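You operate a simulated robot arm through the tools that you are given. There is no shell and no other tool.

Carry out the task below with a simulated robot arm. There is one attempt and no reset: what you move stays moved.

## Task
Unhook bucket 2, brush the dust out on the blue mat and hang it back.
Fine: use the blue brush and put it back; the bucket returns to its own hook place. Set down upright: what you pick out, blue brush. What is to be rubbed or washed off counts as gone when no trace of it is left.

The check looks at the end state, three seconds after you hand in, the way a careful person would. Anything else that was tipped, shoved, dropped, spilled or broken makes it a failure.

## Robot
A 7-joint arm with a two-finger parallel gripper, fixed in place. Base frame: the origin is at the foot of the arm, x ahead of it, y to its left, z up; the work surface is at about z = 0. Units: m, degrees, N and s.
With the tool pointing down near the work surface it reaches from about 0.24 to 0.62 m from the base axis. Its first joint turns from -66.0 to 66.0 degrees. Payload 2.6 kg.
The TCP is the grasp point between the finger pads, 0.03 m short of the fingertips. In the tool frame z runs along the fingers and y along their closing line. Largest opening 0.094 m; finger width 0.028, thickness 0.01; the body of the gripper, 0.05 by 0.096 m, starts 0.055 m behind the TCP.
Orientation is that of the tool frame in the base frame, as [roll, pitch, yaw] about the fixed x, y, z axes, in that order (R = Rz(yaw) Ry(pitch) Rx(roll)). With the fingers straight down and closing along the base's y, the tool's x points along the base's -x, its y along +y and its z along -z.

## Interface
- The arm moves only by the tool send_rows. Its arguments are lists of equal length, an entry for each row: "dp": the shift along the base's x, y, z in m, a list of three; "rot": the turn, a rotation vector about the base's x, y, z in degrees, a list of three; "jaw": the closure in counts, from 0 (fully open) to 255 (shut). In form: {"dp": [[dx, dy, dz], ...], "rot": [[wx, wy, wz], ...], "jaw": [jaw, ...]}. A call has 1 to 20 rows; each row is the pose to reach, as a shift and turn from the pose commanded when the call began. A row lasts 0.2 s, in which the tool goes at most 0.05 m and 8.6 degrees; a call with a longer step from one row to the next is refused whole, and so is a gripper value outside its range. A pose out of reach is approached as far as the arm can. The call stops where the force on the tool passes 90 N (or 10 N more than at its start, if that is more) or the arm is blocked; 0.2 s more then pass. The fingers move at their own pace (about 0.072 m/s each) and stop on an object; they squeeze with about 20 N. The grip force told is the motor's: it shows also when the fingers shut on nothing. Time passes only in rows, and 0.2 s behind the last, so rows that repeat a pose let the fingers close. It gives the time, the measured TCP pose, the force on the tool (base axes), the opening and the grip force at its end, in the units of the frame above (readings bear some noise), with the torque about the TCP (base axes, N m) and any sound that the robot's microphone picked up.
- Cameras (640 x 400 px; columns grow to the right, rows downward): "scene" is fixed at [0.0179, 0.4169, 0.5841]; the picture's right is [-0.90, -0.43, 0.00], its down [-0.16, 0.34, -0.92] and it looks along [0.40, -0.84, -0.38] (base axes); focal length 272 px, centre (320, 200). "wrist" rides on the gripper at [0.076, 0.014, -0.102] in the tool frame; the picture's right is [-0.18, 0.98, 0.00], its down [-0.75, -0.14, -0.64] and it looks along [-0.63, -0.12, 0.77] (tool axes); focal length 243 px, centre (320, 200). There is no depth. A picture from a camera that has moved, and an enlarged one, comes with that camera's place and axes in the base frame and with its lens.
- capture(camera): a new picture of that camera. No time passes.
- inspect(camera, box): a new picture of the part [left, top, right, bottom] of that camera's present view, enlarged. No time passes.
- job_done(): hands the job in; it is judged then, once.

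Nothing tells you positions but the pictures and the camera data. Unless the task says otherwise, let go and move clear before handing in.

The tools are called after "Call:" as a command line: name --argument value ..., lists and objects as JSON in quotes. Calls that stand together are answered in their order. send_rows: Moves the arm, as the interface text tells. Its arguments: {"type":"object","properties":{"dp":{"type":"array"},"rot":{"type":"array"},"jaw":{"type":"array"}},"required":["dp","rot","jaw"]} The other tools are called the same way: capture (camera) takes a picture; inspect (camera, box) takes an enlarged picture of a part of a camera's view; job_done () hands the job in.

At the start:

```text
time_s: 0.0
position: [0.2761, -0.1079, 0.446]
ee_rot: [180.0, 0.0, 179.9]
force: [-0.8, 0.5, -0.1]
ft_torque: [0.02, 0.0, 0.04]
gripper_width: 0.0941
grasp_force: 0.2
```

scene: 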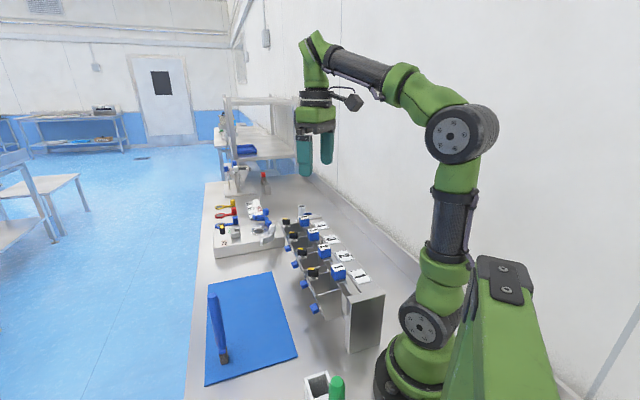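
wrist: 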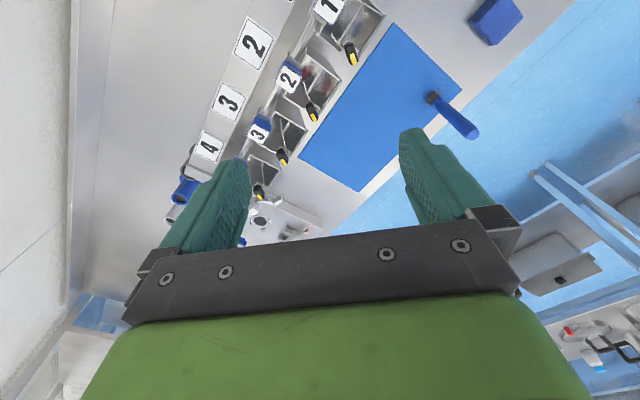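

I see a rack of numbered buckets along the wall side, a blue mat with a blue brush on or beside it. I'll look closer before moving anything.

Call:
inspect --camera "scene" --box '[190, 180, 400, 310]'

Call:
inspect --camera "scene" --box '[180, 260, 400, 400]'

Call:
inspect --camera "wrist" --box '[160, 0, 480, 200]'

```text
3.05 times, centred on (295, 245) of scene
camera zoom: at [0.0179, 0.4169, 0.5841], right [-0.9, -0.43, 0.0], down [-0.16, 0.34, -0.92], along [0.4, -0.84, -0.38], focal length 829 px, centre (396, 63)
```

zoom: 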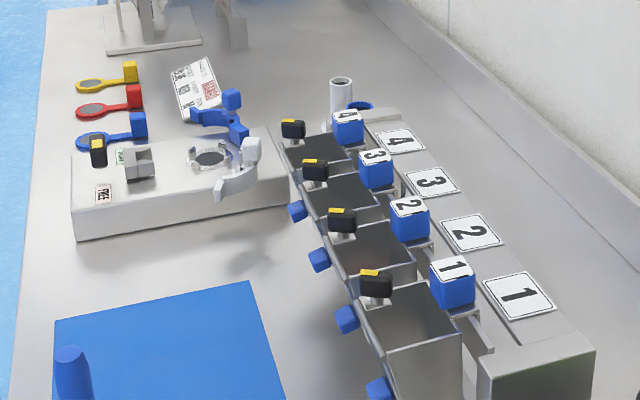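

```text
2.86 times, centred on (290, 330) of scene
camera zoom: at [0.0179, 0.4169, 0.5841], right [-0.9, -0.43, 0.0], down [-0.16, 0.34, -0.92], along [0.4, -0.84, -0.38], focal length 777 px, centre (406, -171)
```

zoom: 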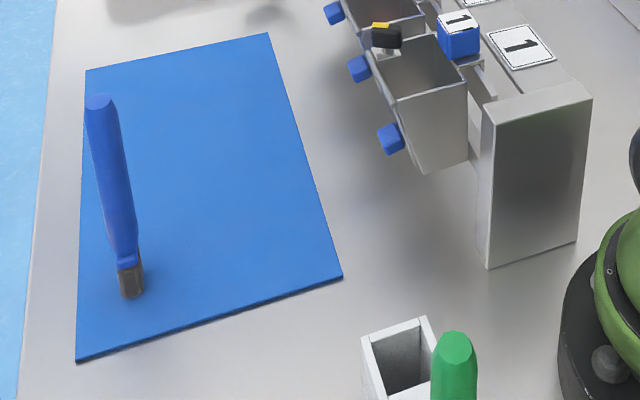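

```text
2.00 times, centred on (320, 100) of wrist
camera zoom: at [0.1998, -0.0923, 0.5481], right [0.18, 0.98, 0.0], down [0.75, -0.14, 0.64], along [0.63, -0.12, -0.77], focal length 485 px, centre (320, 400)
```

zoom: 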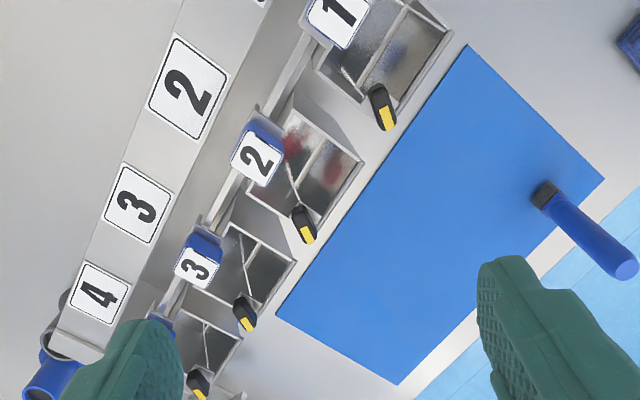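

The blue brush stands upright on the mat around (0.41, 0.11). Bucket 2 is near (0.28, -0.12) and shows red dust inside. I need closer looks at the hooks and the other items.

Call:
inspect --camera "scene" --box '[280, 220, 360, 290]'

Call:
inspect --camera "wrist" --box '[240, 40, 360, 140]'

Call:
inspect --camera "wrist" --box '[400, 0, 560, 100]'

Call:
inspect --camera "scene" --box '[205, 150, 325, 260]'

Call:
inspect --camera "scene" --box '[280, 340, 400, 400]'

```text
5.71 times, centred on (320, 255) of scene
camera zoom: at [0.0179, 0.4169, 0.5841], right [-0.9, -0.43, 0.0], down [-0.16, 0.34, -0.92], along [0.4, -0.84, -0.38], focal length 1554 px, centre (320, -114)
```

zoom: 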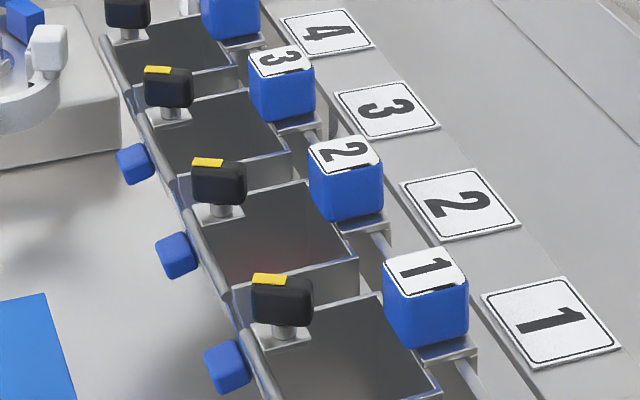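

```text
4.00 times, centred on (300, 90) of wrist
camera zoom: at [0.1998, -0.0923, 0.5481], right [0.18, 0.98, 0.0], down [0.75, -0.14, 0.64], along [0.63, -0.12, -0.77], focal length 970 px, centre (400, 640)
```

zoom: 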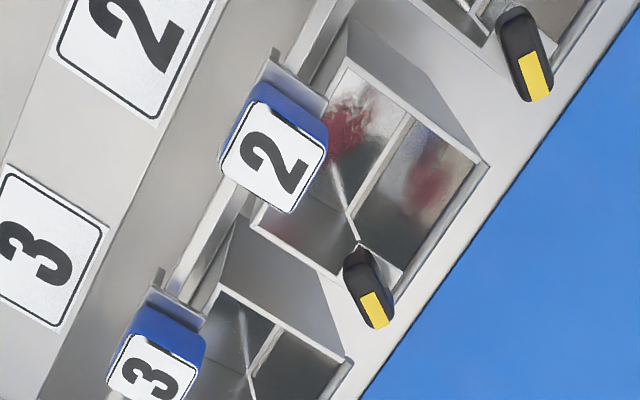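

```text
4.00 times, centred on (480, 50) of wrist
camera zoom: at [0.1998, -0.0923, 0.5481], right [0.18, 0.98, 0.0], down [0.75, -0.14, 0.64], along [0.63, -0.12, -0.77], focal length 970 px, centre (-320, 800)
```

zoom: 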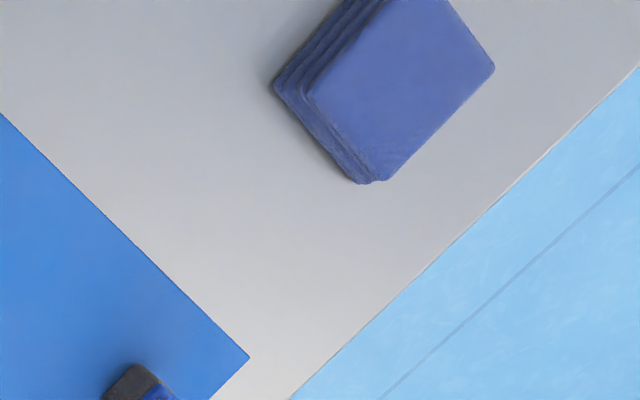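

```text
3.64 times, centred on (265, 205) of scene
camera zoom: at [0.0179, 0.4169, 0.5841], right [-0.9, -0.43, 0.0], down [-0.16, 0.34, -0.92], along [0.4, -0.84, -0.38], focal length 989 px, centre (520, 182)
```

zoom: 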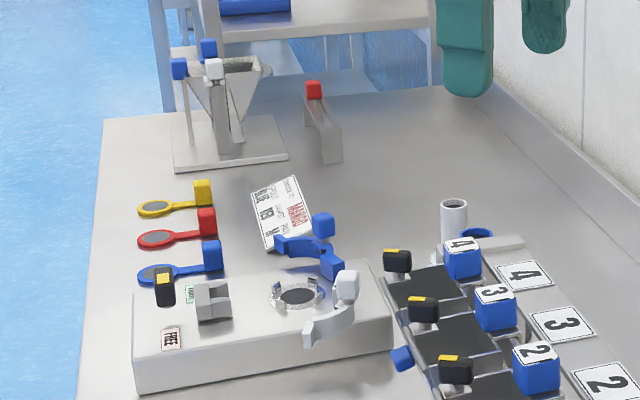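

```text
5.33 times, centred on (340, 370) of scene
camera zoom: at [0.0179, 0.4169, 0.5841], right [-0.9, -0.43, 0.0], down [-0.16, 0.34, -0.92], along [0.4, -0.84, -0.38], focal length 1450 px, centre (213, -707)
```

zoom: 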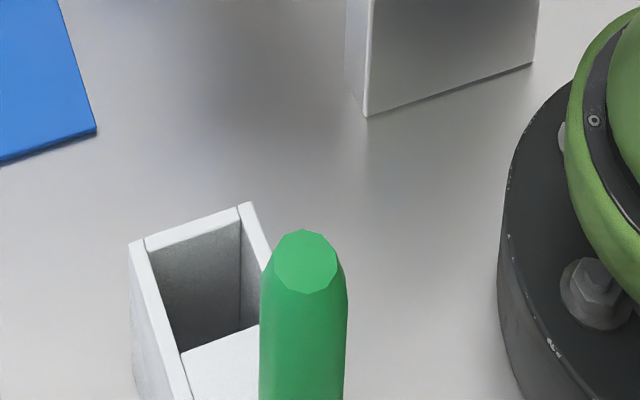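

The buckets hang on a rail with numbered blue grips at the back. The front parts need a better angle, so I'll swing the wrist camera to look from the mat side.

Call:
send_rows --dp '[[0.002, 0.024, -0.004], [0.004, 0.048, -0.008], [0.006, 0.072, -0.012], [0.008, 0.096, -0.016], [0.01, 0.12, -0.02], [0.012, 0.144, -0.024], [0.014, 0.168, -0.028], [0.016, 0.192, -0.032], [0.018, 0.216, -0.036], [0.02, 0.24, -0.04], [0.022, 0.26, -0.046]]' --rot '[[0, 0, -8.2], [0, 0, -16.4], [0, 0, -24.6], [0, 0, -32.8], [0, 0, -41], [0, 0, -49.2], [0, 0, -57.4], [0, 0, -65.6], [0, 0, -73.8], [0, 0, -82], [0, 0, -90]]' --jaw '[0, 0, 0, 0, 0, 0, 0, 0, 0, 0, 0]'

Call:
capture --camera "wrist"

Call:
capture --camera "scene"

```text
time_s: 2.4
position: [0.2972, 0.1531, 0.4003]
ee_rot: [-180.0, -0.1, 90.0]
force: [-0.6, -0.4, 0.4]
ft_torque: [0.01, -0.01, 0.0]
gripper_width: 0.0939
grasp_force: 0.1
```

```text
taken
camera wrist: at [0.3116, 0.2306, 0.5024], right [0.98, -0.18, 0.0], down [-0.14, -0.75, 0.64], along [-0.12, -0.63, -0.77], focal length 243 px, centre (320, 200)
```

wrist: 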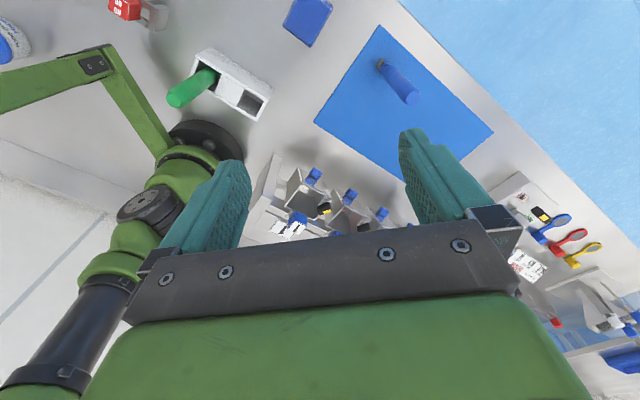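

```text
taken
```

scene: 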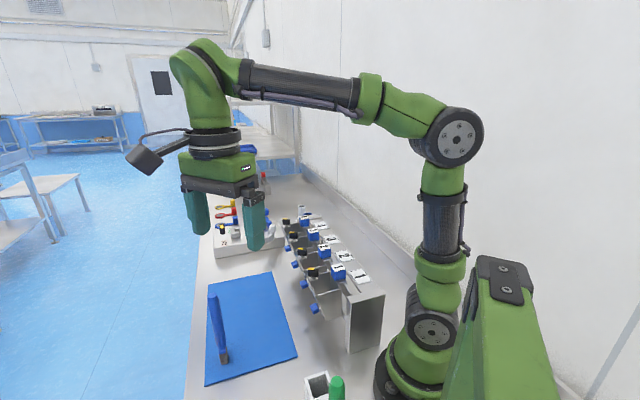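

Call:
inspect --camera "wrist" --box '[80, 0, 340, 160]'

Call:
inspect --camera "wrist" --box '[240, 130, 420, 250]'

Call:
inspect --camera "wrist" --box '[300, 10, 500, 140]'

```text
2.46 times, centred on (210, 80) of wrist
camera zoom: at [0.3116, 0.2306, 0.5024], right [0.98, -0.18, 0.0], down [-0.14, -0.75, 0.64], along [-0.12, -0.63, -0.77], focal length 597 px, centre (591, 495)
```

zoom: 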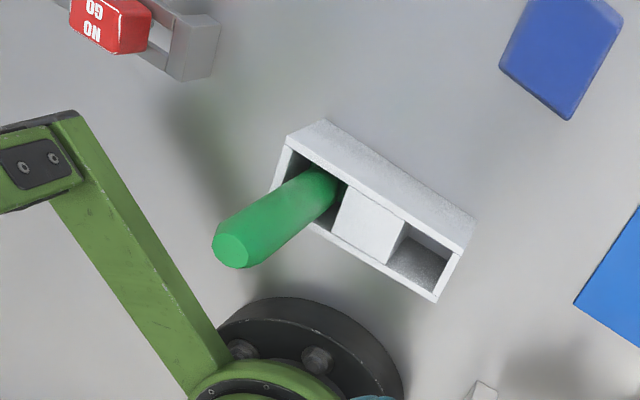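

```text
3.33 times, centred on (330, 190) of wrist
camera zoom: at [0.3116, 0.2306, 0.5024], right [0.98, -0.18, 0.0], down [-0.14, -0.75, 0.64], along [-0.12, -0.63, -0.77], focal length 809 px, centre (287, 233)
```

zoom: 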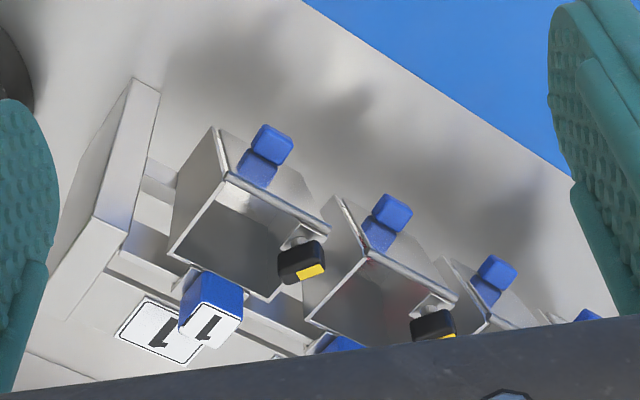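

```text
3.08 times, centred on (400, 75) of wrist
camera zoom: at [0.3116, 0.2306, 0.5024], right [0.98, -0.18, 0.0], down [-0.14, -0.75, 0.64], along [-0.12, -0.63, -0.77], focal length 746 px, centre (74, 585)
```

zoom: 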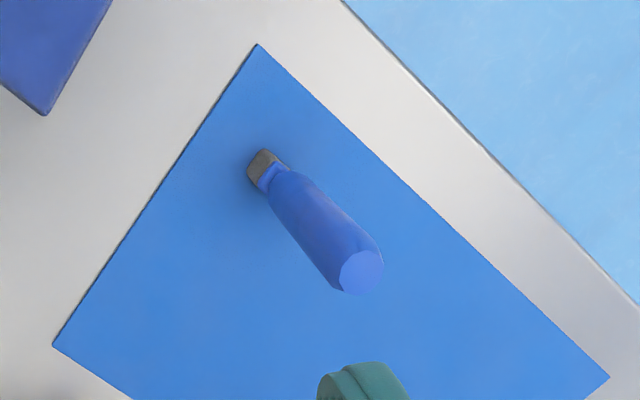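

The holder with the green brush has an empty slot, close to the base. Next I'll bring the camera over bucket 2 to see the dust and the hook.

Call:
send_rows --dp '[[-0.002, -0.04, -0.01], [-0.004, -0.08, -0.02], [-0.006, -0.12, -0.03], [-0.008, -0.16, -0.04], [-0.01, -0.2, -0.05], [-0.012, -0.225, -0.06]]' --rot '[[0, 0, 0], [0, 0, 0], [0, 0, 0], [0, 0, 0], [0, 0, 0], [0, 0, 0]]' --jaw '[0, 0, 0, 0, 0, 0]'

Call:
capture --camera "wrist"

Call:
inspect --camera "wrist" --box '[220, 20, 420, 160]'

```text
time_s: 3.8
position: [0.2853, -0.074, 0.3395]
ee_rot: [-180.0, -0.1, 90.1]
force: [-0.2, 0.6, -0.2]
ft_torque: [-0.02, -0.02, -0.02]
gripper_width: 0.0939
grasp_force: 0.2
```

```text
taken
camera wrist: at [0.3005, 0.0036, 0.4421], right [0.98, -0.18, 0.0], down [-0.14, -0.75, 0.64], along [-0.12, -0.63, -0.77], focal length 243 px, centre (320, 200)
```

wrist: 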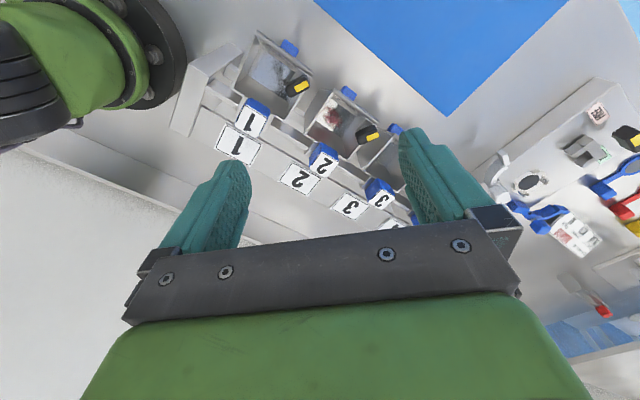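

```text
2.86 times, centred on (320, 90) of wrist
camera zoom: at [0.3005, 0.0036, 0.4421], right [0.98, -0.18, 0.0], down [-0.14, -0.75, 0.64], along [-0.12, -0.63, -0.77], focal length 693 px, centre (320, 514)
```

zoom: 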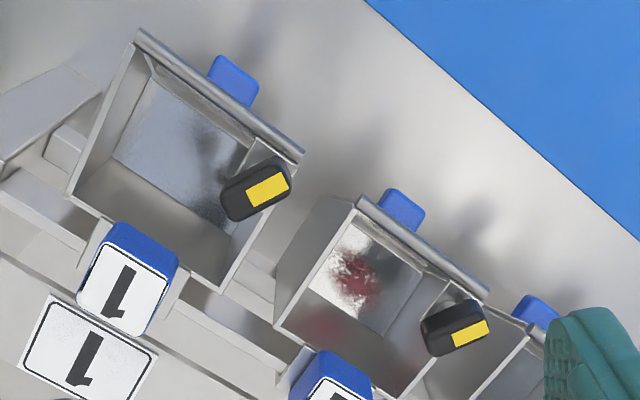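

The rack runs diagonally (about -45° in the base frame). Bucket 2's centre is near (0.302, -0.122) with its rim at about z 0.16, and there is red dust on its floor. Next I'll tilt the camera for a lower look at the bucket's front and hook.

Call:
send_rows --dp '[[0.025, 0.013, -0.008], [0.05, 0.026, -0.016], [0.075, 0.039, -0.024], [0.1, 0.052, -0.032], [0.125, 0.064, -0.04], [0.125, 0.064, -0.04], [0.125, 0.064, -0.04], [0.125, 0.064, -0.04]]' --rot '[[0, 0, -7], [0, 0, -14], [0, 0, -21], [0, 0, -28], [0, 0, -34], [0, 0, -34], [0, 0, -34], [0, 0, -34]]' --jaw '[0, 0, 0, 0, 0, 0, 0, 0]'

Call:
send_rows --dp '[[0, 0, 0], [0, 0, 0], [0, 0, 0], [0, 0, 0], [0, 0, 0]]' --rot '[[-4, 4, 0], [-8, 8, 0], [-12, 12, 0], [-16, 16, 0], [-18, 18, 0]]' --jaw '[0, 0, 0, 0, 0]'

Call:
capture --camera "wrist"

```text
time_s: 5.6
position: [0.4105, -0.0087, 0.2994]
ee_rot: [180.0, 0.0, 56.0]
force: [-0.1, 0.5, -0.4]
ft_torque: [0.01, 0.0, 0.02]
gripper_width: 0.0941
grasp_force: 0.1
```

```text
time_s: 6.8
position: [0.411, -0.009, 0.2991]
ee_rot: [-174.9, 25.0, 57.3]
force: [0.4, -0.7, 1.2]
ft_torque: [0.02, -0.02, 0.02]
gripper_width: 0.0938
grasp_force: 0.1
```

```text
taken
camera wrist: at [0.4916, 0.0736, 0.3587], right [0.71, -0.7, 0.0], down [-0.29, -0.3, 0.91], along [-0.64, -0.65, -0.42], focal length 243 px, centre (320, 200)
```

wrist: 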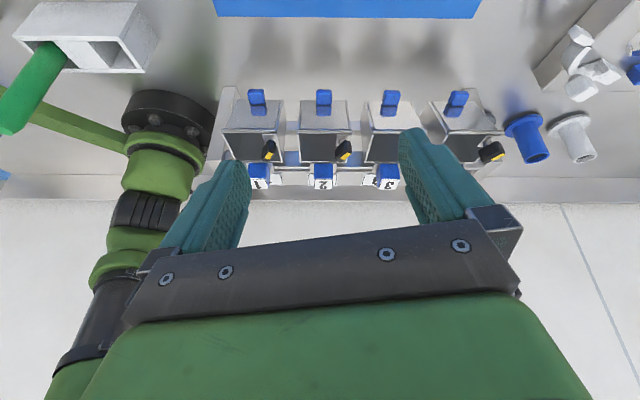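

Call:
inspect --camera "wrist" --box '[210, 70, 410, 200]'

Call:
inspect --camera "wrist" --box '[280, 80, 370, 200]'

```text
3.08 times, centred on (310, 135) of wrist
camera zoom: at [0.4916, 0.0736, 0.3587], right [0.71, -0.7, 0.0], down [-0.29, -0.3, 0.91], along [-0.64, -0.65, -0.42], focal length 746 px, centre (351, 400)
```

zoom: 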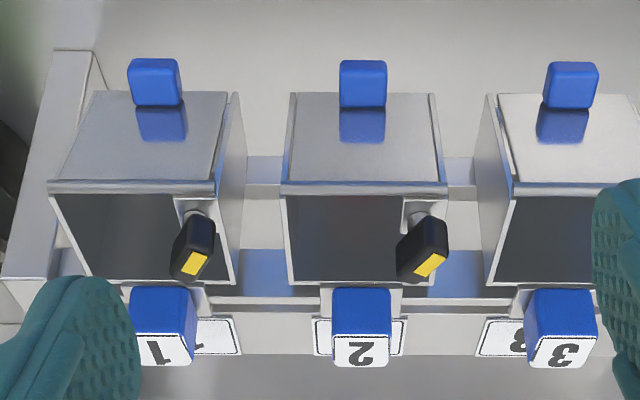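

```text
3.33 times, centred on (325, 140) of wrist
camera zoom: at [0.4916, 0.0736, 0.3587], right [0.71, -0.7, 0.0], down [-0.29, -0.3, 0.91], along [-0.64, -0.65, -0.42], focal length 809 px, centre (303, 400)
```

zoom: 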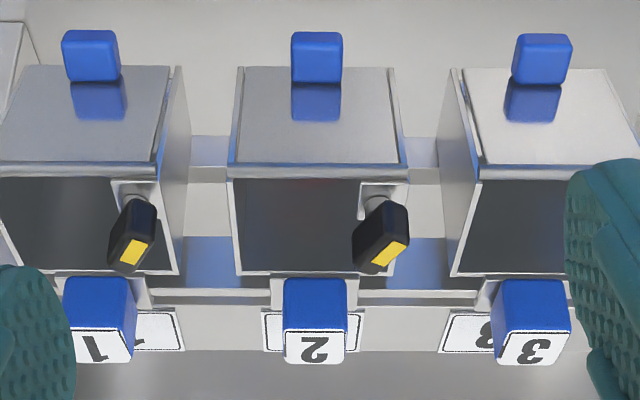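

Bucket 2 has a flat bottom at about z 0.08, a front flap with a knob, and a numbered grip cube over the hook plate at about (0.274, -0.151, 0.163–0.19). I'll take a closer look at the hook and rail from the scene camera.

Call:
inspect --camera "scene" --box '[315, 240, 375, 300]'

Call:
inspect --camera "scene" --box '[300, 250, 390, 330]'

```text
6.67 times, centred on (345, 270) of scene
camera zoom: at [0.0179, 0.4169, 0.5841], right [-0.9, -0.43, 0.0], down [-0.16, 0.34, -0.92], along [0.4, -0.84, -0.38], focal length 1813 px, centre (153, -267)
```

zoom: 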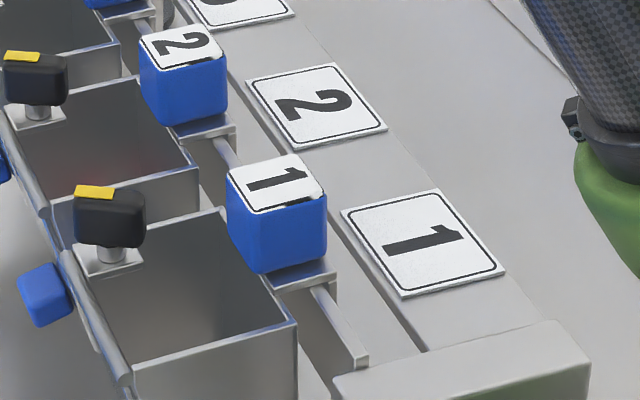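

```text
5.00 times, centred on (345, 290) of scene
camera zoom: at [0.0179, 0.4169, 0.5841], right [-0.9, -0.43, 0.0], down [-0.16, 0.34, -0.92], along [0.4, -0.84, -0.38], focal length 1360 px, centre (195, -250)
```

zoom: 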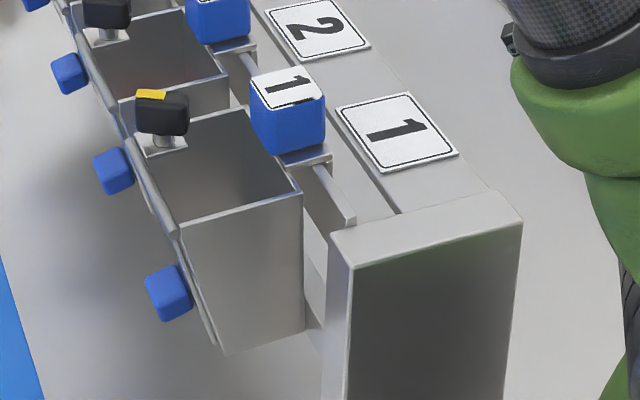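

The hook plate sits over a rail with a small lip behind it, so a straight lift should unhook the bucket. I'll level the tool, align it with the rack and move above cube 2.

Call:
send_rows --dp '[[0, 0, 0], [0, 0, 0], [0, 0, 0], [0, 0, 0], [0, 0, 0]]' --rot '[[4, -4, 0], [8, -8, 0], [12, -12, 0], [16, -16, 0], [18, -18, 0]]' --jaw '[0, 0, 0, 0, 0]'

Call:
send_rows --dp '[[-0.03, -0.03, 0.0], [-0.06, -0.06, 0.0], [-0.09, -0.09, 0.0], [-0.12, -0.12, 0.0], [-0.137, -0.142, -0.0], [-0.137, -0.142, -0.0]]' --rot '[[0, 0, -3], [0, 0, -6], [0, 0, -9], [0, 0, -11], [0, 0, -11], [0, 0, -11]]' --jaw '[0, 0, 0, 0, 0, 0]'

Call:
capture --camera "wrist"

Call:
capture --camera "scene"

```text
time_s: 8.0
position: [0.4105, -0.0078, 0.3005]
ee_rot: [179.9, -0.1, 56.0]
force: [0.6, 0.5, 0.3]
ft_torque: [-0.02, 0.0, -0.02]
gripper_width: 0.0938
grasp_force: 0.1
```

```text
time_s: 9.4
position: [0.2738, -0.1501, 0.3]
ee_rot: [180.0, 0.0, 45.1]
force: [-0.8, -0.6, 0.2]
ft_torque: [-0.04, 0.01, 0.02]
gripper_width: 0.094
grasp_force: 0.1
```

```text
taken
camera wrist: at [0.3377, -0.1062, 0.4019], right [0.57, -0.82, 0.0], down [-0.63, -0.43, 0.64], along [-0.53, -0.36, -0.77], focal length 243 px, centre (320, 200)
```

wrist: 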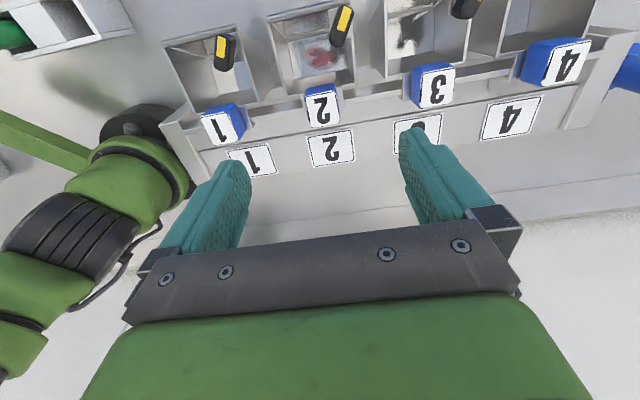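

```text
taken
```

scene: 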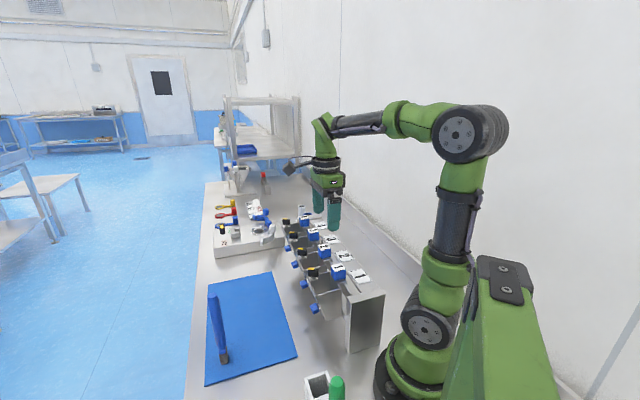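

Call:
inspect --camera "wrist" --box '[240, 0, 420, 120]'

Call:
inspect --camera "wrist" --box '[280, 60, 370, 140]'

```text
3.33 times, centred on (330, 60) of wrist
camera zoom: at [0.3377, -0.1062, 0.4019], right [0.57, -0.82, 0.0], down [-0.63, -0.43, 0.64], along [-0.53, -0.36, -0.77], focal length 809 px, centre (287, 667)
```

zoom: 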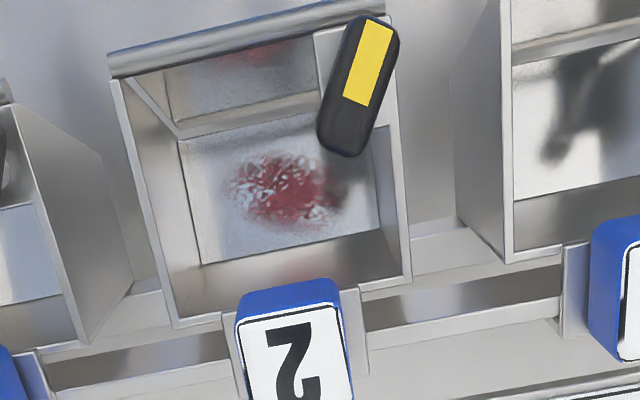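

```text
5.00 times, centred on (325, 100) of wrist
camera zoom: at [0.3377, -0.1062, 0.4019], right [0.57, -0.82, 0.0], down [-0.63, -0.43, 0.64], along [-0.53, -0.36, -0.77], focal length 1213 px, centre (295, 700)
```

zoom: 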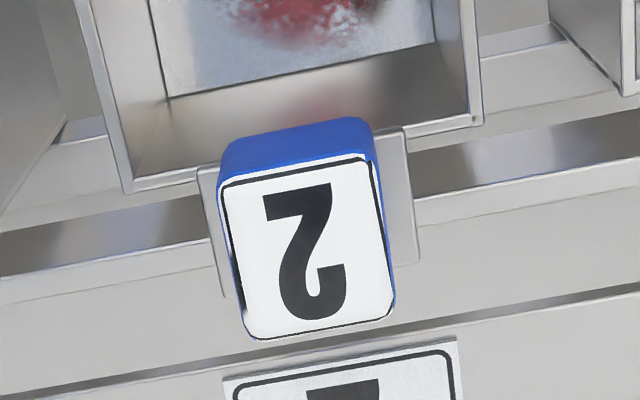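

The red dust is a single patch on the bucket floor, and the wall marks are reflections. Cube 2 is centred at about (0.2765, -0.150) with its top near z 0.19. I'll descend with partly closed fingers.

Call:
send_rows --dp '[[0.0027, 0.0, -0.02], [0.0027, 0.0, -0.04], [0.0027, 0.0, -0.06], [0.0027, 0.0, -0.075], [0.0027, 0.0, -0.08]]' --rot '[[0, 0, 0], [0, 0, 0], [0, 0, 0], [0, 0, 0], [0, 0, 0]]' --jaw '[90, 90, 90, 90, 90]'

Call:
capture --camera "wrist"

Call:
inspect --camera "scene" --box '[290, 200, 370, 280]'

```text
time_s: 10.6
position: [0.2766, -0.1497, 0.2205]
ee_rot: [-180.0, 0.0, 45.0]
force: [0.8, -0.5, -0.4]
ft_torque: [0.01, -0.04, 0.0]
gripper_width: 0.061
grasp_force: 0.1
```

```text
taken
camera wrist: at [0.3407, -0.1054, 0.3218], right [0.57, -0.82, 0.0], down [-0.63, -0.43, 0.64], along [-0.53, -0.36, -0.77], focal length 243 px, centre (320, 200)
```

wrist: 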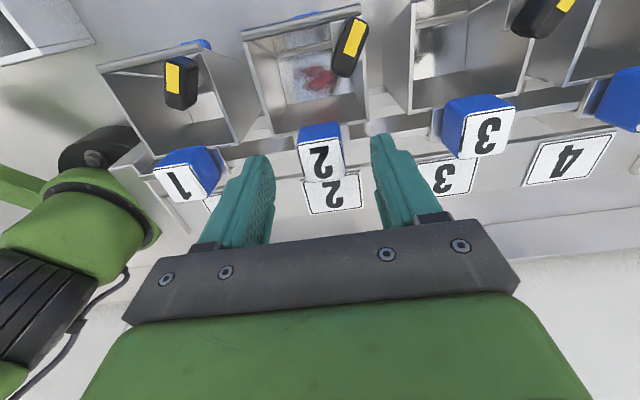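

```text
5.00 times, centred on (330, 240) of scene
camera zoom: at [0.0179, 0.4169, 0.5841], right [-0.9, -0.43, 0.0], down [-0.16, 0.34, -0.92], along [0.4, -0.84, -0.38], focal length 1360 px, centre (270, 0)
```

zoom: 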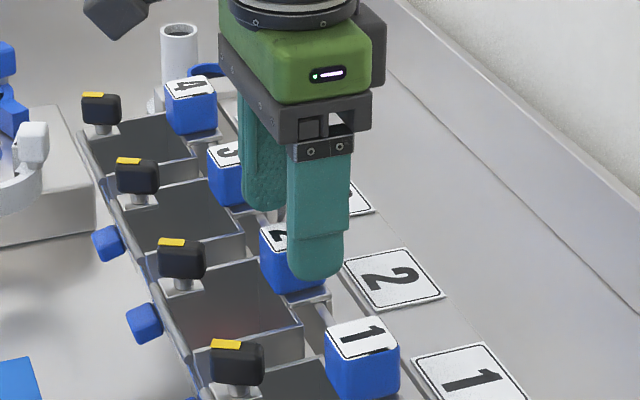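

Cube 2 sits centred between the fingers. I'll go down the last 22 mm and close gently.

Call:
send_rows --dp '[[0, 0, -0.01], [0, 0, -0.018], [0, 0, -0.022], [0, 0, -0.022]]' --rot '[[0, 0, 0], [0, 0, 0], [0, 0, 0], [0, 0, 0]]' --jaw '[90, 90, 90, 90]'

Call:
inspect --camera "scene" --box '[300, 220, 360, 280]'

Call:
inspect --camera "wrist" --box '[230, 60, 410, 240]'

```text
time_s: 11.6
position: [0.2772, -0.1501, 0.1988]
ee_rot: [-179.9, 0.0, 45.0]
force: [0.6, -0.4, -0.2]
ft_torque: [0.03, -0.01, 0.01]
gripper_width: 0.0609
grasp_force: 0.1
```

```text
6.67 times, centred on (330, 250) of scene
camera zoom: at [0.0179, 0.4169, 0.5841], right [-0.9, -0.43, 0.0], down [-0.16, 0.34, -0.92], along [0.4, -0.84, -0.38], focal length 1813 px, centre (253, -133)
```

zoom: 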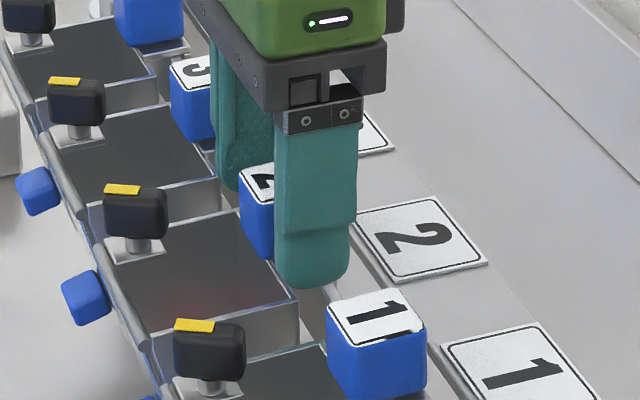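

```text
2.22 times, centred on (320, 150) of wrist
camera zoom: at [0.3411, -0.1055, 0.3001], right [0.57, -0.82, 0.0], down [-0.63, -0.43, 0.64], along [-0.53, -0.36, -0.77], focal length 539 px, centre (320, 311)
```

zoom: 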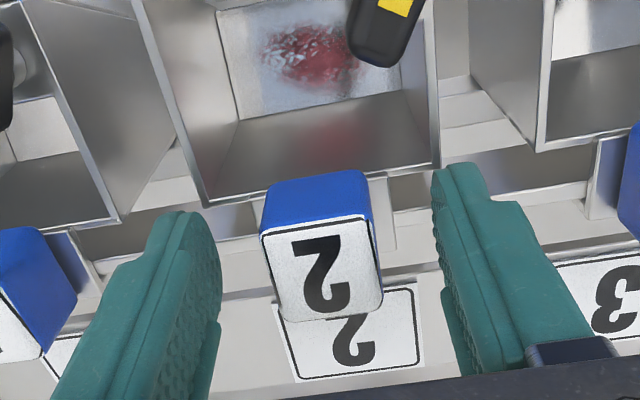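

Call:
send_rows --dp '[[-0.0005, 0, -0.002], [-0.0005, 0, -0.003]]' --rot '[[0, 0, 0], [0, 0, 0]]' --jaw '[90, 90]'

Call:
send_rows --dp '[[0, 0, 0], [0, 0, 0], [0, 0, 0], [0, 0, 0], [0, 0, 0]]' --rot '[[0, 0, 0], [0, 0, 0], [0, 0, 0], [0, 0, 0], [0, 0, 0]]' --jaw '[140, 170, 200, 230, 255]'

Call:
capture --camera "wrist"

```text
time_s: 12.2
position: [0.2761, -0.1496, 0.196]
ee_rot: [179.9, 0.0, 44.9]
force: [0.7, -0.8, 0.2]
ft_torque: [0.0, 0.01, 0.03]
gripper_width: 0.0608
grasp_force: 0.0
```

```text
time_s: 13.4
position: [0.2758, -0.1501, 0.1947]
ee_rot: [180.0, 0.0, 45.0]
force: [2.8, -0.5, 0.2]
ft_torque: [0.01, 0.01, -0.02]
gripper_width: 0.0324
grasp_force: 20.3
```

```text
taken
camera wrist: at [0.3403, -0.1057, 0.2975], right [0.57, -0.82, 0.0], down [-0.63, -0.43, 0.64], along [-0.53, -0.36, -0.77], focal length 243 px, centre (320, 200)
```

wrist: 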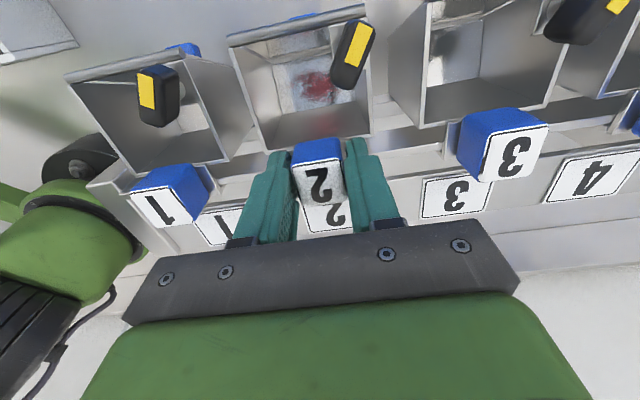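

The cube is gripped at 32 mm opening. I'll lift straight up slowly to unhook the bucket.

Call:
send_rows --dp '[[0, 0, 0.005], [0, 0, 0.012], [0, 0, 0.02], [0, 0, 0.03], [0, 0, 0.04], [0, 0, 0.05], [0, 0, 0.06], [0, 0, 0.06]]' --rot '[[0, 0, 0], [0, 0, 0], [0, 0, 0], [0, 0, 0], [0, 0, 0], [0, 0, 0], [0, 0, 0], [0, 0, 0]]' --jaw '[255, 255, 255, 255, 255, 255, 255, 255]'

Call:
capture --camera "wrist"

Call:
inspect --camera "scene" --box '[270, 180, 370, 300]'

```text
time_s: 15.2
position: [0.2744, -0.1507, 0.2541]
ee_rot: [-179.9, 0.0, 45.0]
force: [-0.3, 0.3, -3.2]
ft_torque: [-0.08, 0.05, 0.01]
gripper_width: 0.0322
grasp_force: 20.1
```

```text
taken
camera wrist: at [0.3399, -0.1059, 0.3569], right [0.57, -0.82, 0.0], down [-0.63, -0.43, 0.64], along [-0.53, -0.36, -0.77], focal length 243 px, centre (320, 200)
```

wrist: 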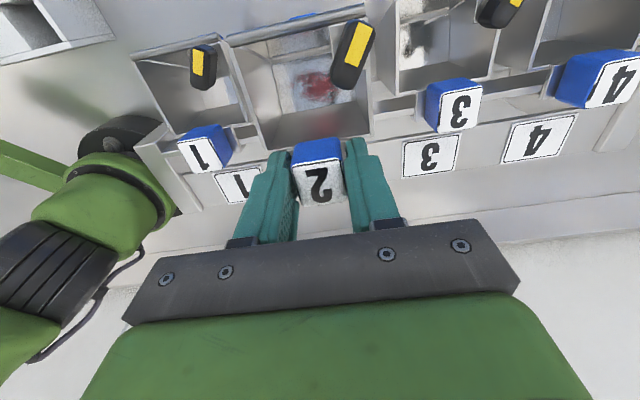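

```text
3.33 times, centred on (320, 240) of scene
camera zoom: at [0.0179, 0.4169, 0.5841], right [-0.9, -0.43, 0.0], down [-0.16, 0.34, -0.92], along [0.4, -0.84, -0.38], focal length 906 px, centre (320, 67)
```

zoom: 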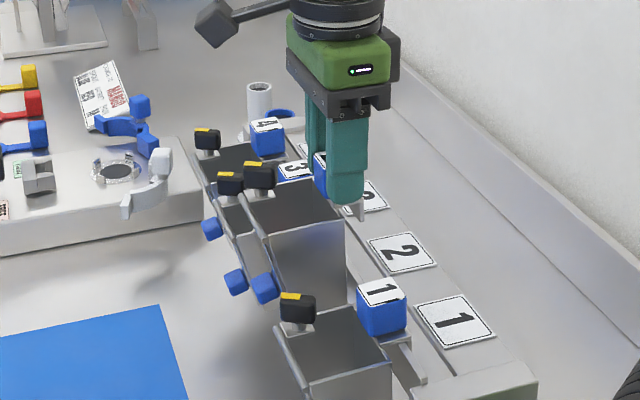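

Bucket 2 is unhooked and hangs level, weighing about 3 N. I'll carry it out along the front direction, then over the middle of the mat.

Call:
send_rows --dp '[[0.014, 0.014, 0.005], [0.028, 0.028, 0.01], [0.042, 0.042, 0.01], [0.056, 0.056, 0.01], [0.0707, 0.0707, 0.01], [0.088, 0.072, 0.01], [0.106, 0.073, 0.01], [0.124, 0.074, 0.01], [0.142, 0.076, 0.01], [0.159, 0.077, 0.0], [0.159, 0.077, -0.02], [0.159, 0.077, -0.04], [0.159, 0.077, -0.06], [0.159, 0.077, -0.08], [0.159, 0.077, -0.1], [0.159, 0.077, -0.11], [0.159, 0.077, -0.11]]' --rot '[[0, 0, 0], [0, 0, 0], [0, 0, 0], [0, 0, 0], [0, 0, 0], [0, 0, 0], [0, 0, 0], [0, 0, 0], [0, 0, 0], [0, 0, 0], [0, 0, 0], [0, 0, 0], [0, 0, 0], [0, 0, 0], [0, 0, 0], [0, 0, 0], [0, 0, 0]]' --jaw '[255, 255, 255, 255, 255, 255, 255, 255, 255, 255, 255, 255, 255, 255, 255, 255, 255]'

Call:
capture --camera "scene"

Call:
inspect --camera "scene" --box '[190, 220, 330, 390]'

Call:
capture --camera "wrist"

```text
time_s: 18.8
position: [0.434, -0.0732, 0.1442]
ee_rot: [-179.9, 0.0, 45.0]
force: [0.0, -0.3, -3.2]
ft_torque: [-0.03, 0.05, 0.0]
gripper_width: 0.0324
grasp_force: 19.8
```

```text
taken
```

scene: 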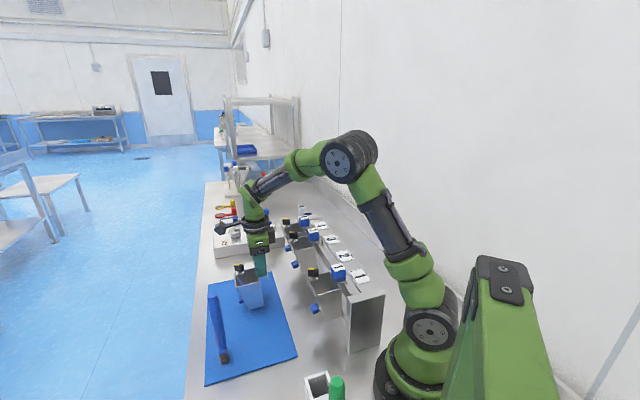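

```text
2.35 times, centred on (260, 305) of scene
camera zoom: at [0.018, 0.4169, 0.5841], right [-0.9, -0.43, 0.0], down [-0.16, 0.34, -0.92], along [0.4, -0.84, -0.38], focal length 640 px, centre (461, -47)
```

zoom: 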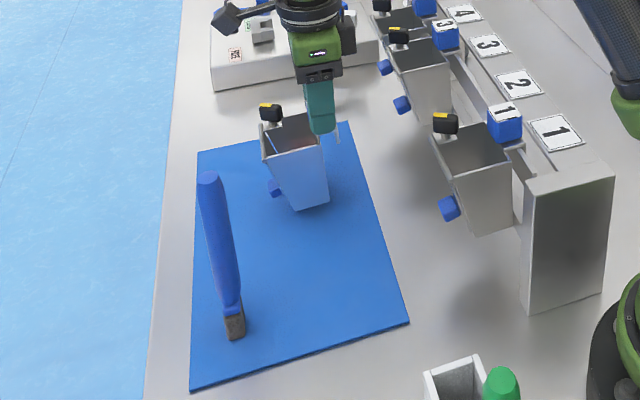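

```text
taken
camera wrist: at [0.4992, -0.0291, 0.2469], right [0.57, -0.82, 0.0], down [-0.63, -0.43, 0.64], along [-0.53, -0.36, -0.77], focal length 243 px, centre (320, 200)
```

wrist: 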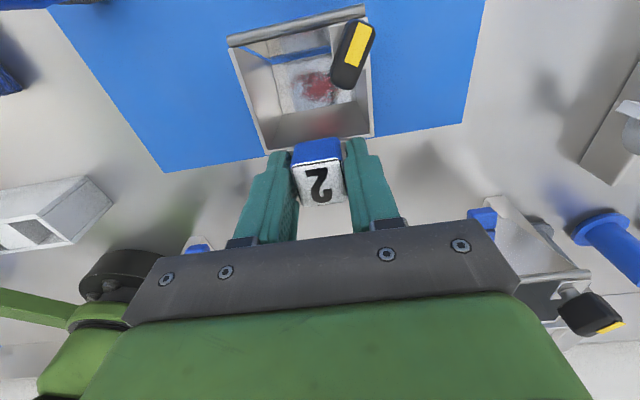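

The bucket is over the mat with its bottom about 25 mm above it. I'll lower slowly and watch the vertical force.

Call:
send_rows --dp '[[0, 0, -0.008], [0, 0, -0.016], [0, 0, -0.02], [0, 0, -0.02]]' --rot '[[0, 0, 0], [0, 0, 0], [0, 0, 0], [0, 0, 0]]' --jaw '[255, 255, 255, 255]'

Call:
inspect --camera "scene" --box '[210, 240, 310, 330]'

```text
time_s: 19.8
position: [0.4352, -0.074, 0.126]
ee_rot: [179.9, -0.2, 45.0]
force: [-7.7, -0.9, 15.2]
ft_torque: [0.05, 0.0, 0.02]
gripper_width: 0.0321
grasp_force: 20.0
```

```text
4.44 times, centred on (260, 285) of scene
camera zoom: at [0.0178, 0.4169, 0.5841], right [-0.9, -0.43, 0.0], down [-0.16, 0.34, -0.92], along [0.4, -0.84, -0.38], focal length 1209 px, centre (587, -178)
```

zoom: 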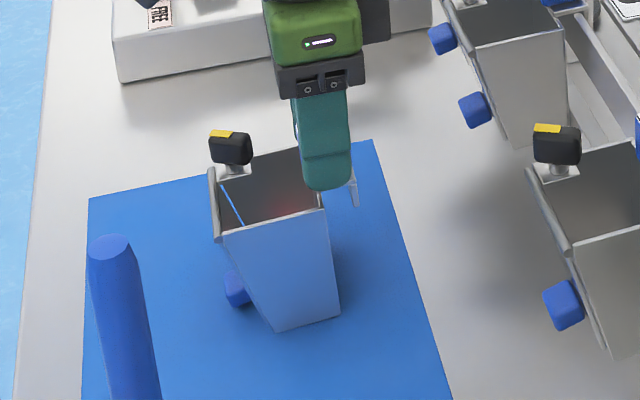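

Contact was reached a little early. I'll ease up slightly to relieve the force before releasing.

Call:
send_rows --dp '[[0, 0, 0.0006], [0, 0, 0.0006]]' --rot '[[0, 0, 0], [0, 0, 0]]' --jaw '[255, 255]'

```text
time_s: 20.4
position: [0.4346, -0.0741, 0.1253]
ee_rot: [180.0, 0.0, 45.1]
force: [0.4, -2.5, 9.6]
ft_torque: [0.16, -0.21, -0.12]
gripper_width: 0.0324
grasp_force: 19.8
```

Call:
send_rows --dp '[[0, 0, 0.0006], [0, 0, 0.0006]]' --rot '[[0, 0, 0], [0, 0, 0]]' --jaw '[255, 255]'

```text
time_s: 21.0
position: [0.4342, -0.0734, 0.1256]
ee_rot: [180.0, 0.0, 45.1]
force: [3.0, -0.9, 0.3]
ft_torque: [0.05, -0.35, -0.15]
gripper_width: 0.0323
grasp_force: 19.9
```

The weight is now on the mat. I'll open the fingers and rise clear.

Call:
send_rows --dp '[[0, 0, 0], [0, 0, 0], [0, 0, 0]]' --rot '[[0, 0, 0], [0, 0, 0], [0, 0, 0]]' --jaw '[200, 140, 100]'

Call:
capture --camera "wrist"

Call:
inspect --camera "scene" --box '[210, 240, 310, 330]'

```text
time_s: 21.8
position: [0.4349, -0.0743, 0.1252]
ee_rot: [180.0, 0.0, 45.1]
force: [-0.1, -0.1, 0.3]
ft_torque: [0.0, 0.03, -0.02]
gripper_width: 0.0573
grasp_force: 0.0
```

```text
taken
camera wrist: at [0.4989, -0.0287, 0.2282], right [0.57, -0.82, 0.0], down [-0.63, -0.43, 0.64], along [-0.53, -0.36, -0.77], focal length 243 px, centre (320, 200)
```

wrist: 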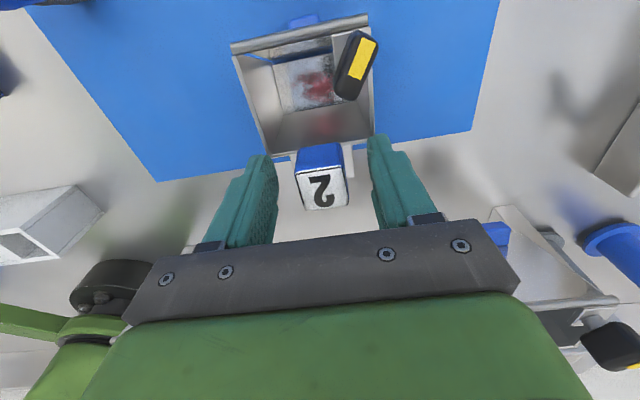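

```text
4.44 times, centred on (260, 285) of scene
camera zoom: at [0.0179, 0.4169, 0.5841], right [-0.9, -0.43, 0.0], down [-0.16, 0.34, -0.92], along [0.4, -0.84, -0.38], focal length 1209 px, centre (587, -178)
```

zoom: 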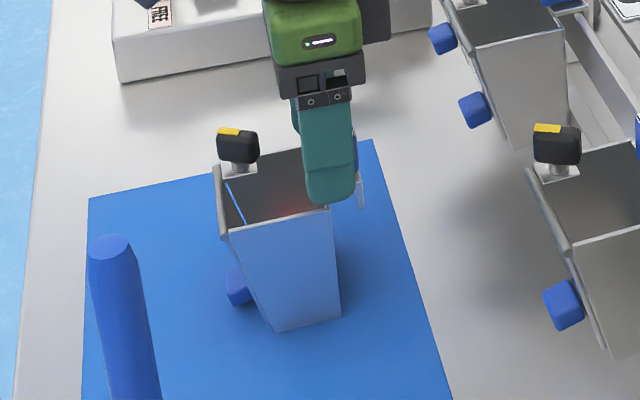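

Call:
send_rows --dp '[[0, 0, 0.01], [0, 0, 0.025], [0, 0, 0.05], [0, 0, 0.08], [0, 0, 0.11], [0, 0, 0.14]]' --rot '[[0, 0, 0], [0, 0, 0], [0, 0, 0], [0, 0, 0], [0, 0, 0], [0, 0, 0]]' --jaw '[80, 80, 80, 60, 30, 0]'

Call:
capture --camera "wrist"

Call:
inspect --camera "scene" --box '[210, 240, 310, 330]'

```text
time_s: 23.2
position: [0.4348, -0.0735, 0.2668]
ee_rot: [-179.9, 0.1, 45.0]
force: [0.2, -0.2, -0.6]
ft_torque: [-0.01, -0.04, -0.02]
gripper_width: 0.0938
grasp_force: 0.0
```

```text
taken
camera wrist: at [0.4989, -0.0285, 0.3682], right [0.57, -0.82, 0.0], down [-0.63, -0.43, 0.64], along [-0.53, -0.36, -0.77], focal length 243 px, centre (320, 200)
```

wrist: 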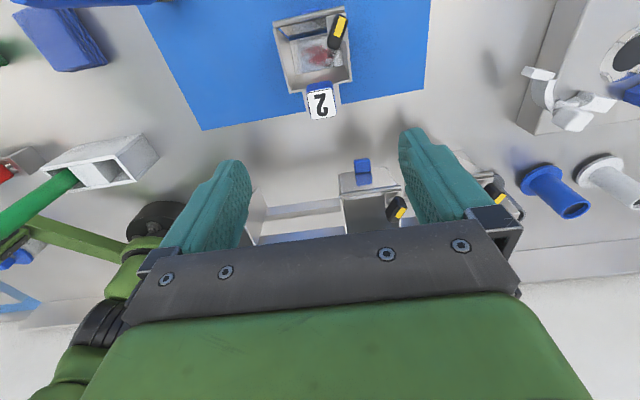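

```text
4.44 times, centred on (260, 285) of scene
camera zoom: at [0.0179, 0.4169, 0.5841], right [-0.9, -0.43, 0.0], down [-0.16, 0.34, -0.92], along [0.4, -0.84, -0.38], focal length 1209 px, centre (587, -178)
```

zoom: 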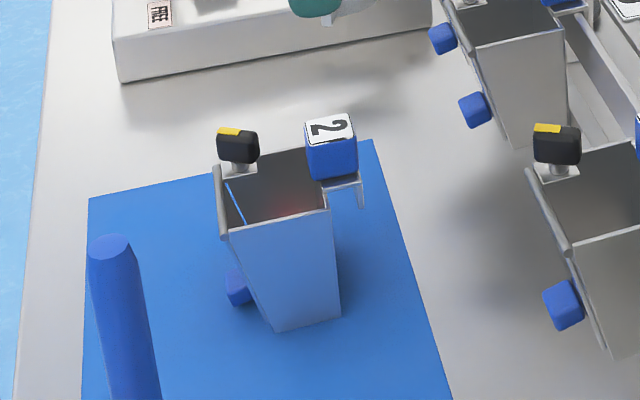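

Bucket 2 stands upright on the mat. Next I'll look at the blue brush from above to measure its position and orientation.

Call:
send_rows --dp '[[-0.01, 0.025, 0.01], [-0.02, 0.05, 0.02], [-0.03, 0.075, 0.03], [-0.04, 0.1, 0.034], [-0.05, 0.125, 0.034], [-0.06, 0.149, 0.034], [-0.06, 0.149, 0.034]]' --rot '[[0, 0, 0], [0, 0, 0], [0, 0, 0], [0, 0, 0], [0, 0, 0], [0, 0, 0], [0, 0, 0]]' --jaw '[0, 0, 0, 0, 0, 0, 0]'

Call:
capture --camera "wrist"

Call:
inspect --camera "scene" --box '[190, 280, 270, 380]'

```text
time_s: 24.8
position: [0.3731, 0.075, 0.3014]
ee_rot: [179.9, 0.1, 45.0]
force: [-0.2, -0.5, 0.3]
ft_torque: [0.02, 0.0, 0.02]
gripper_width: 0.0938
grasp_force: 0.1
```

```text
taken
camera wrist: at [0.4388, 0.1204, 0.4032], right [0.57, -0.82, 0.0], down [-0.63, -0.43, 0.64], along [-0.53, -0.36, -0.77], focal length 243 px, centre (320, 200)
```

wrist: 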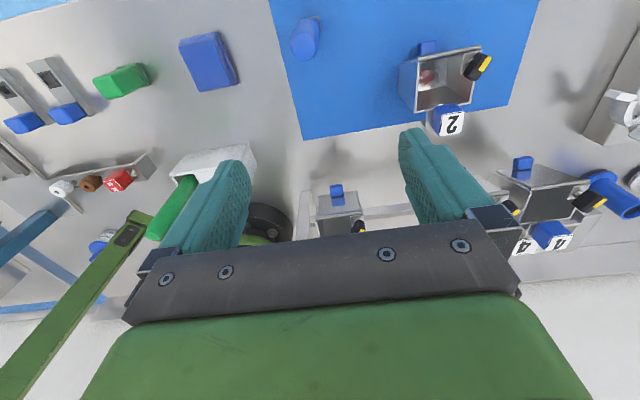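

```text
4.00 times, centred on (230, 330) of scene
camera zoom: at [0.0179, 0.4169, 0.5841], right [-0.9, -0.43, 0.0], down [-0.16, 0.34, -0.92], along [0.4, -0.84, -0.38], focal length 1088 px, centre (680, -320)
```

zoom: 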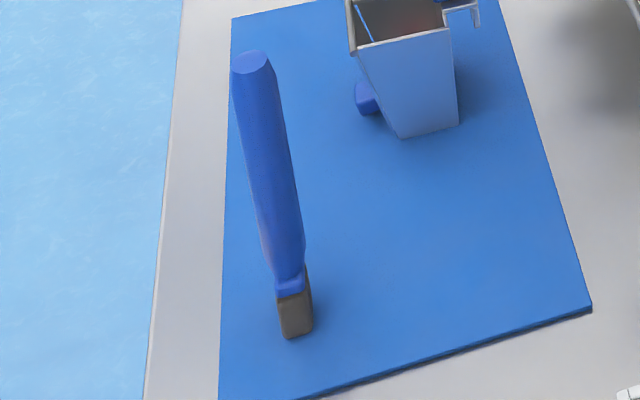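

Call:
inspect --camera "wrist" --box '[260, 0, 360, 80]'

Call:
inspect --camera "wrist" --box '[380, 30, 520, 140]'

Call:
inspect --camera "wrist" --box '[0, 20, 270, 200]'

```text
5.00 times, centred on (310, 40) of wrist
camera zoom: at [0.4388, 0.1204, 0.4032], right [0.57, -0.82, 0.0], down [-0.63, -0.43, 0.64], along [-0.53, -0.36, -0.77], focal length 1213 px, centre (370, 1000)
```

zoom: 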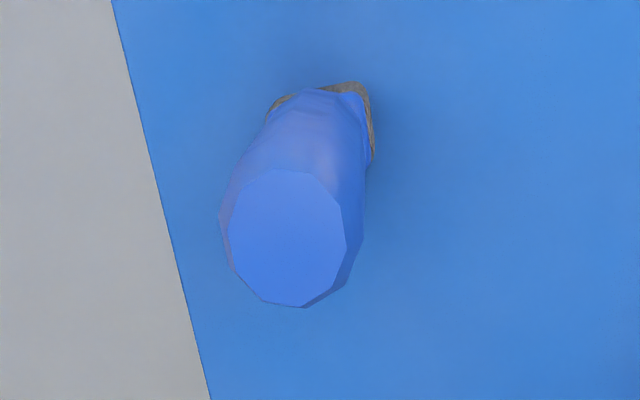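

```text
3.64 times, centred on (450, 85) of wrist
camera zoom: at [0.4388, 0.1204, 0.4032], right [0.57, -0.82, 0.0], down [-0.63, -0.43, 0.64], along [-0.53, -0.36, -0.77], focal length 882 px, centre (-153, 618)
```

zoom: 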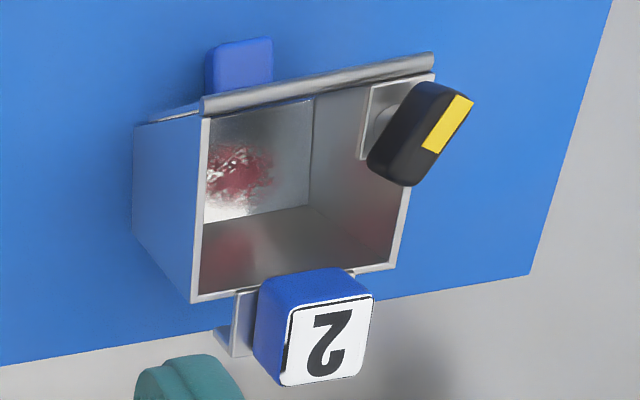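

```text
2.22 times, centred on (135, 110) of wrist
camera zoom: at [0.4388, 0.1204, 0.4032], right [0.57, -0.82, 0.0], down [-0.63, -0.43, 0.64], along [-0.53, -0.36, -0.77], focal length 539 px, centre (731, 400)
```

zoom: 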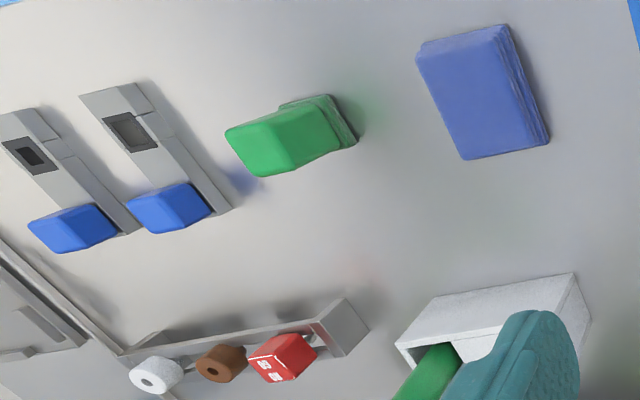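

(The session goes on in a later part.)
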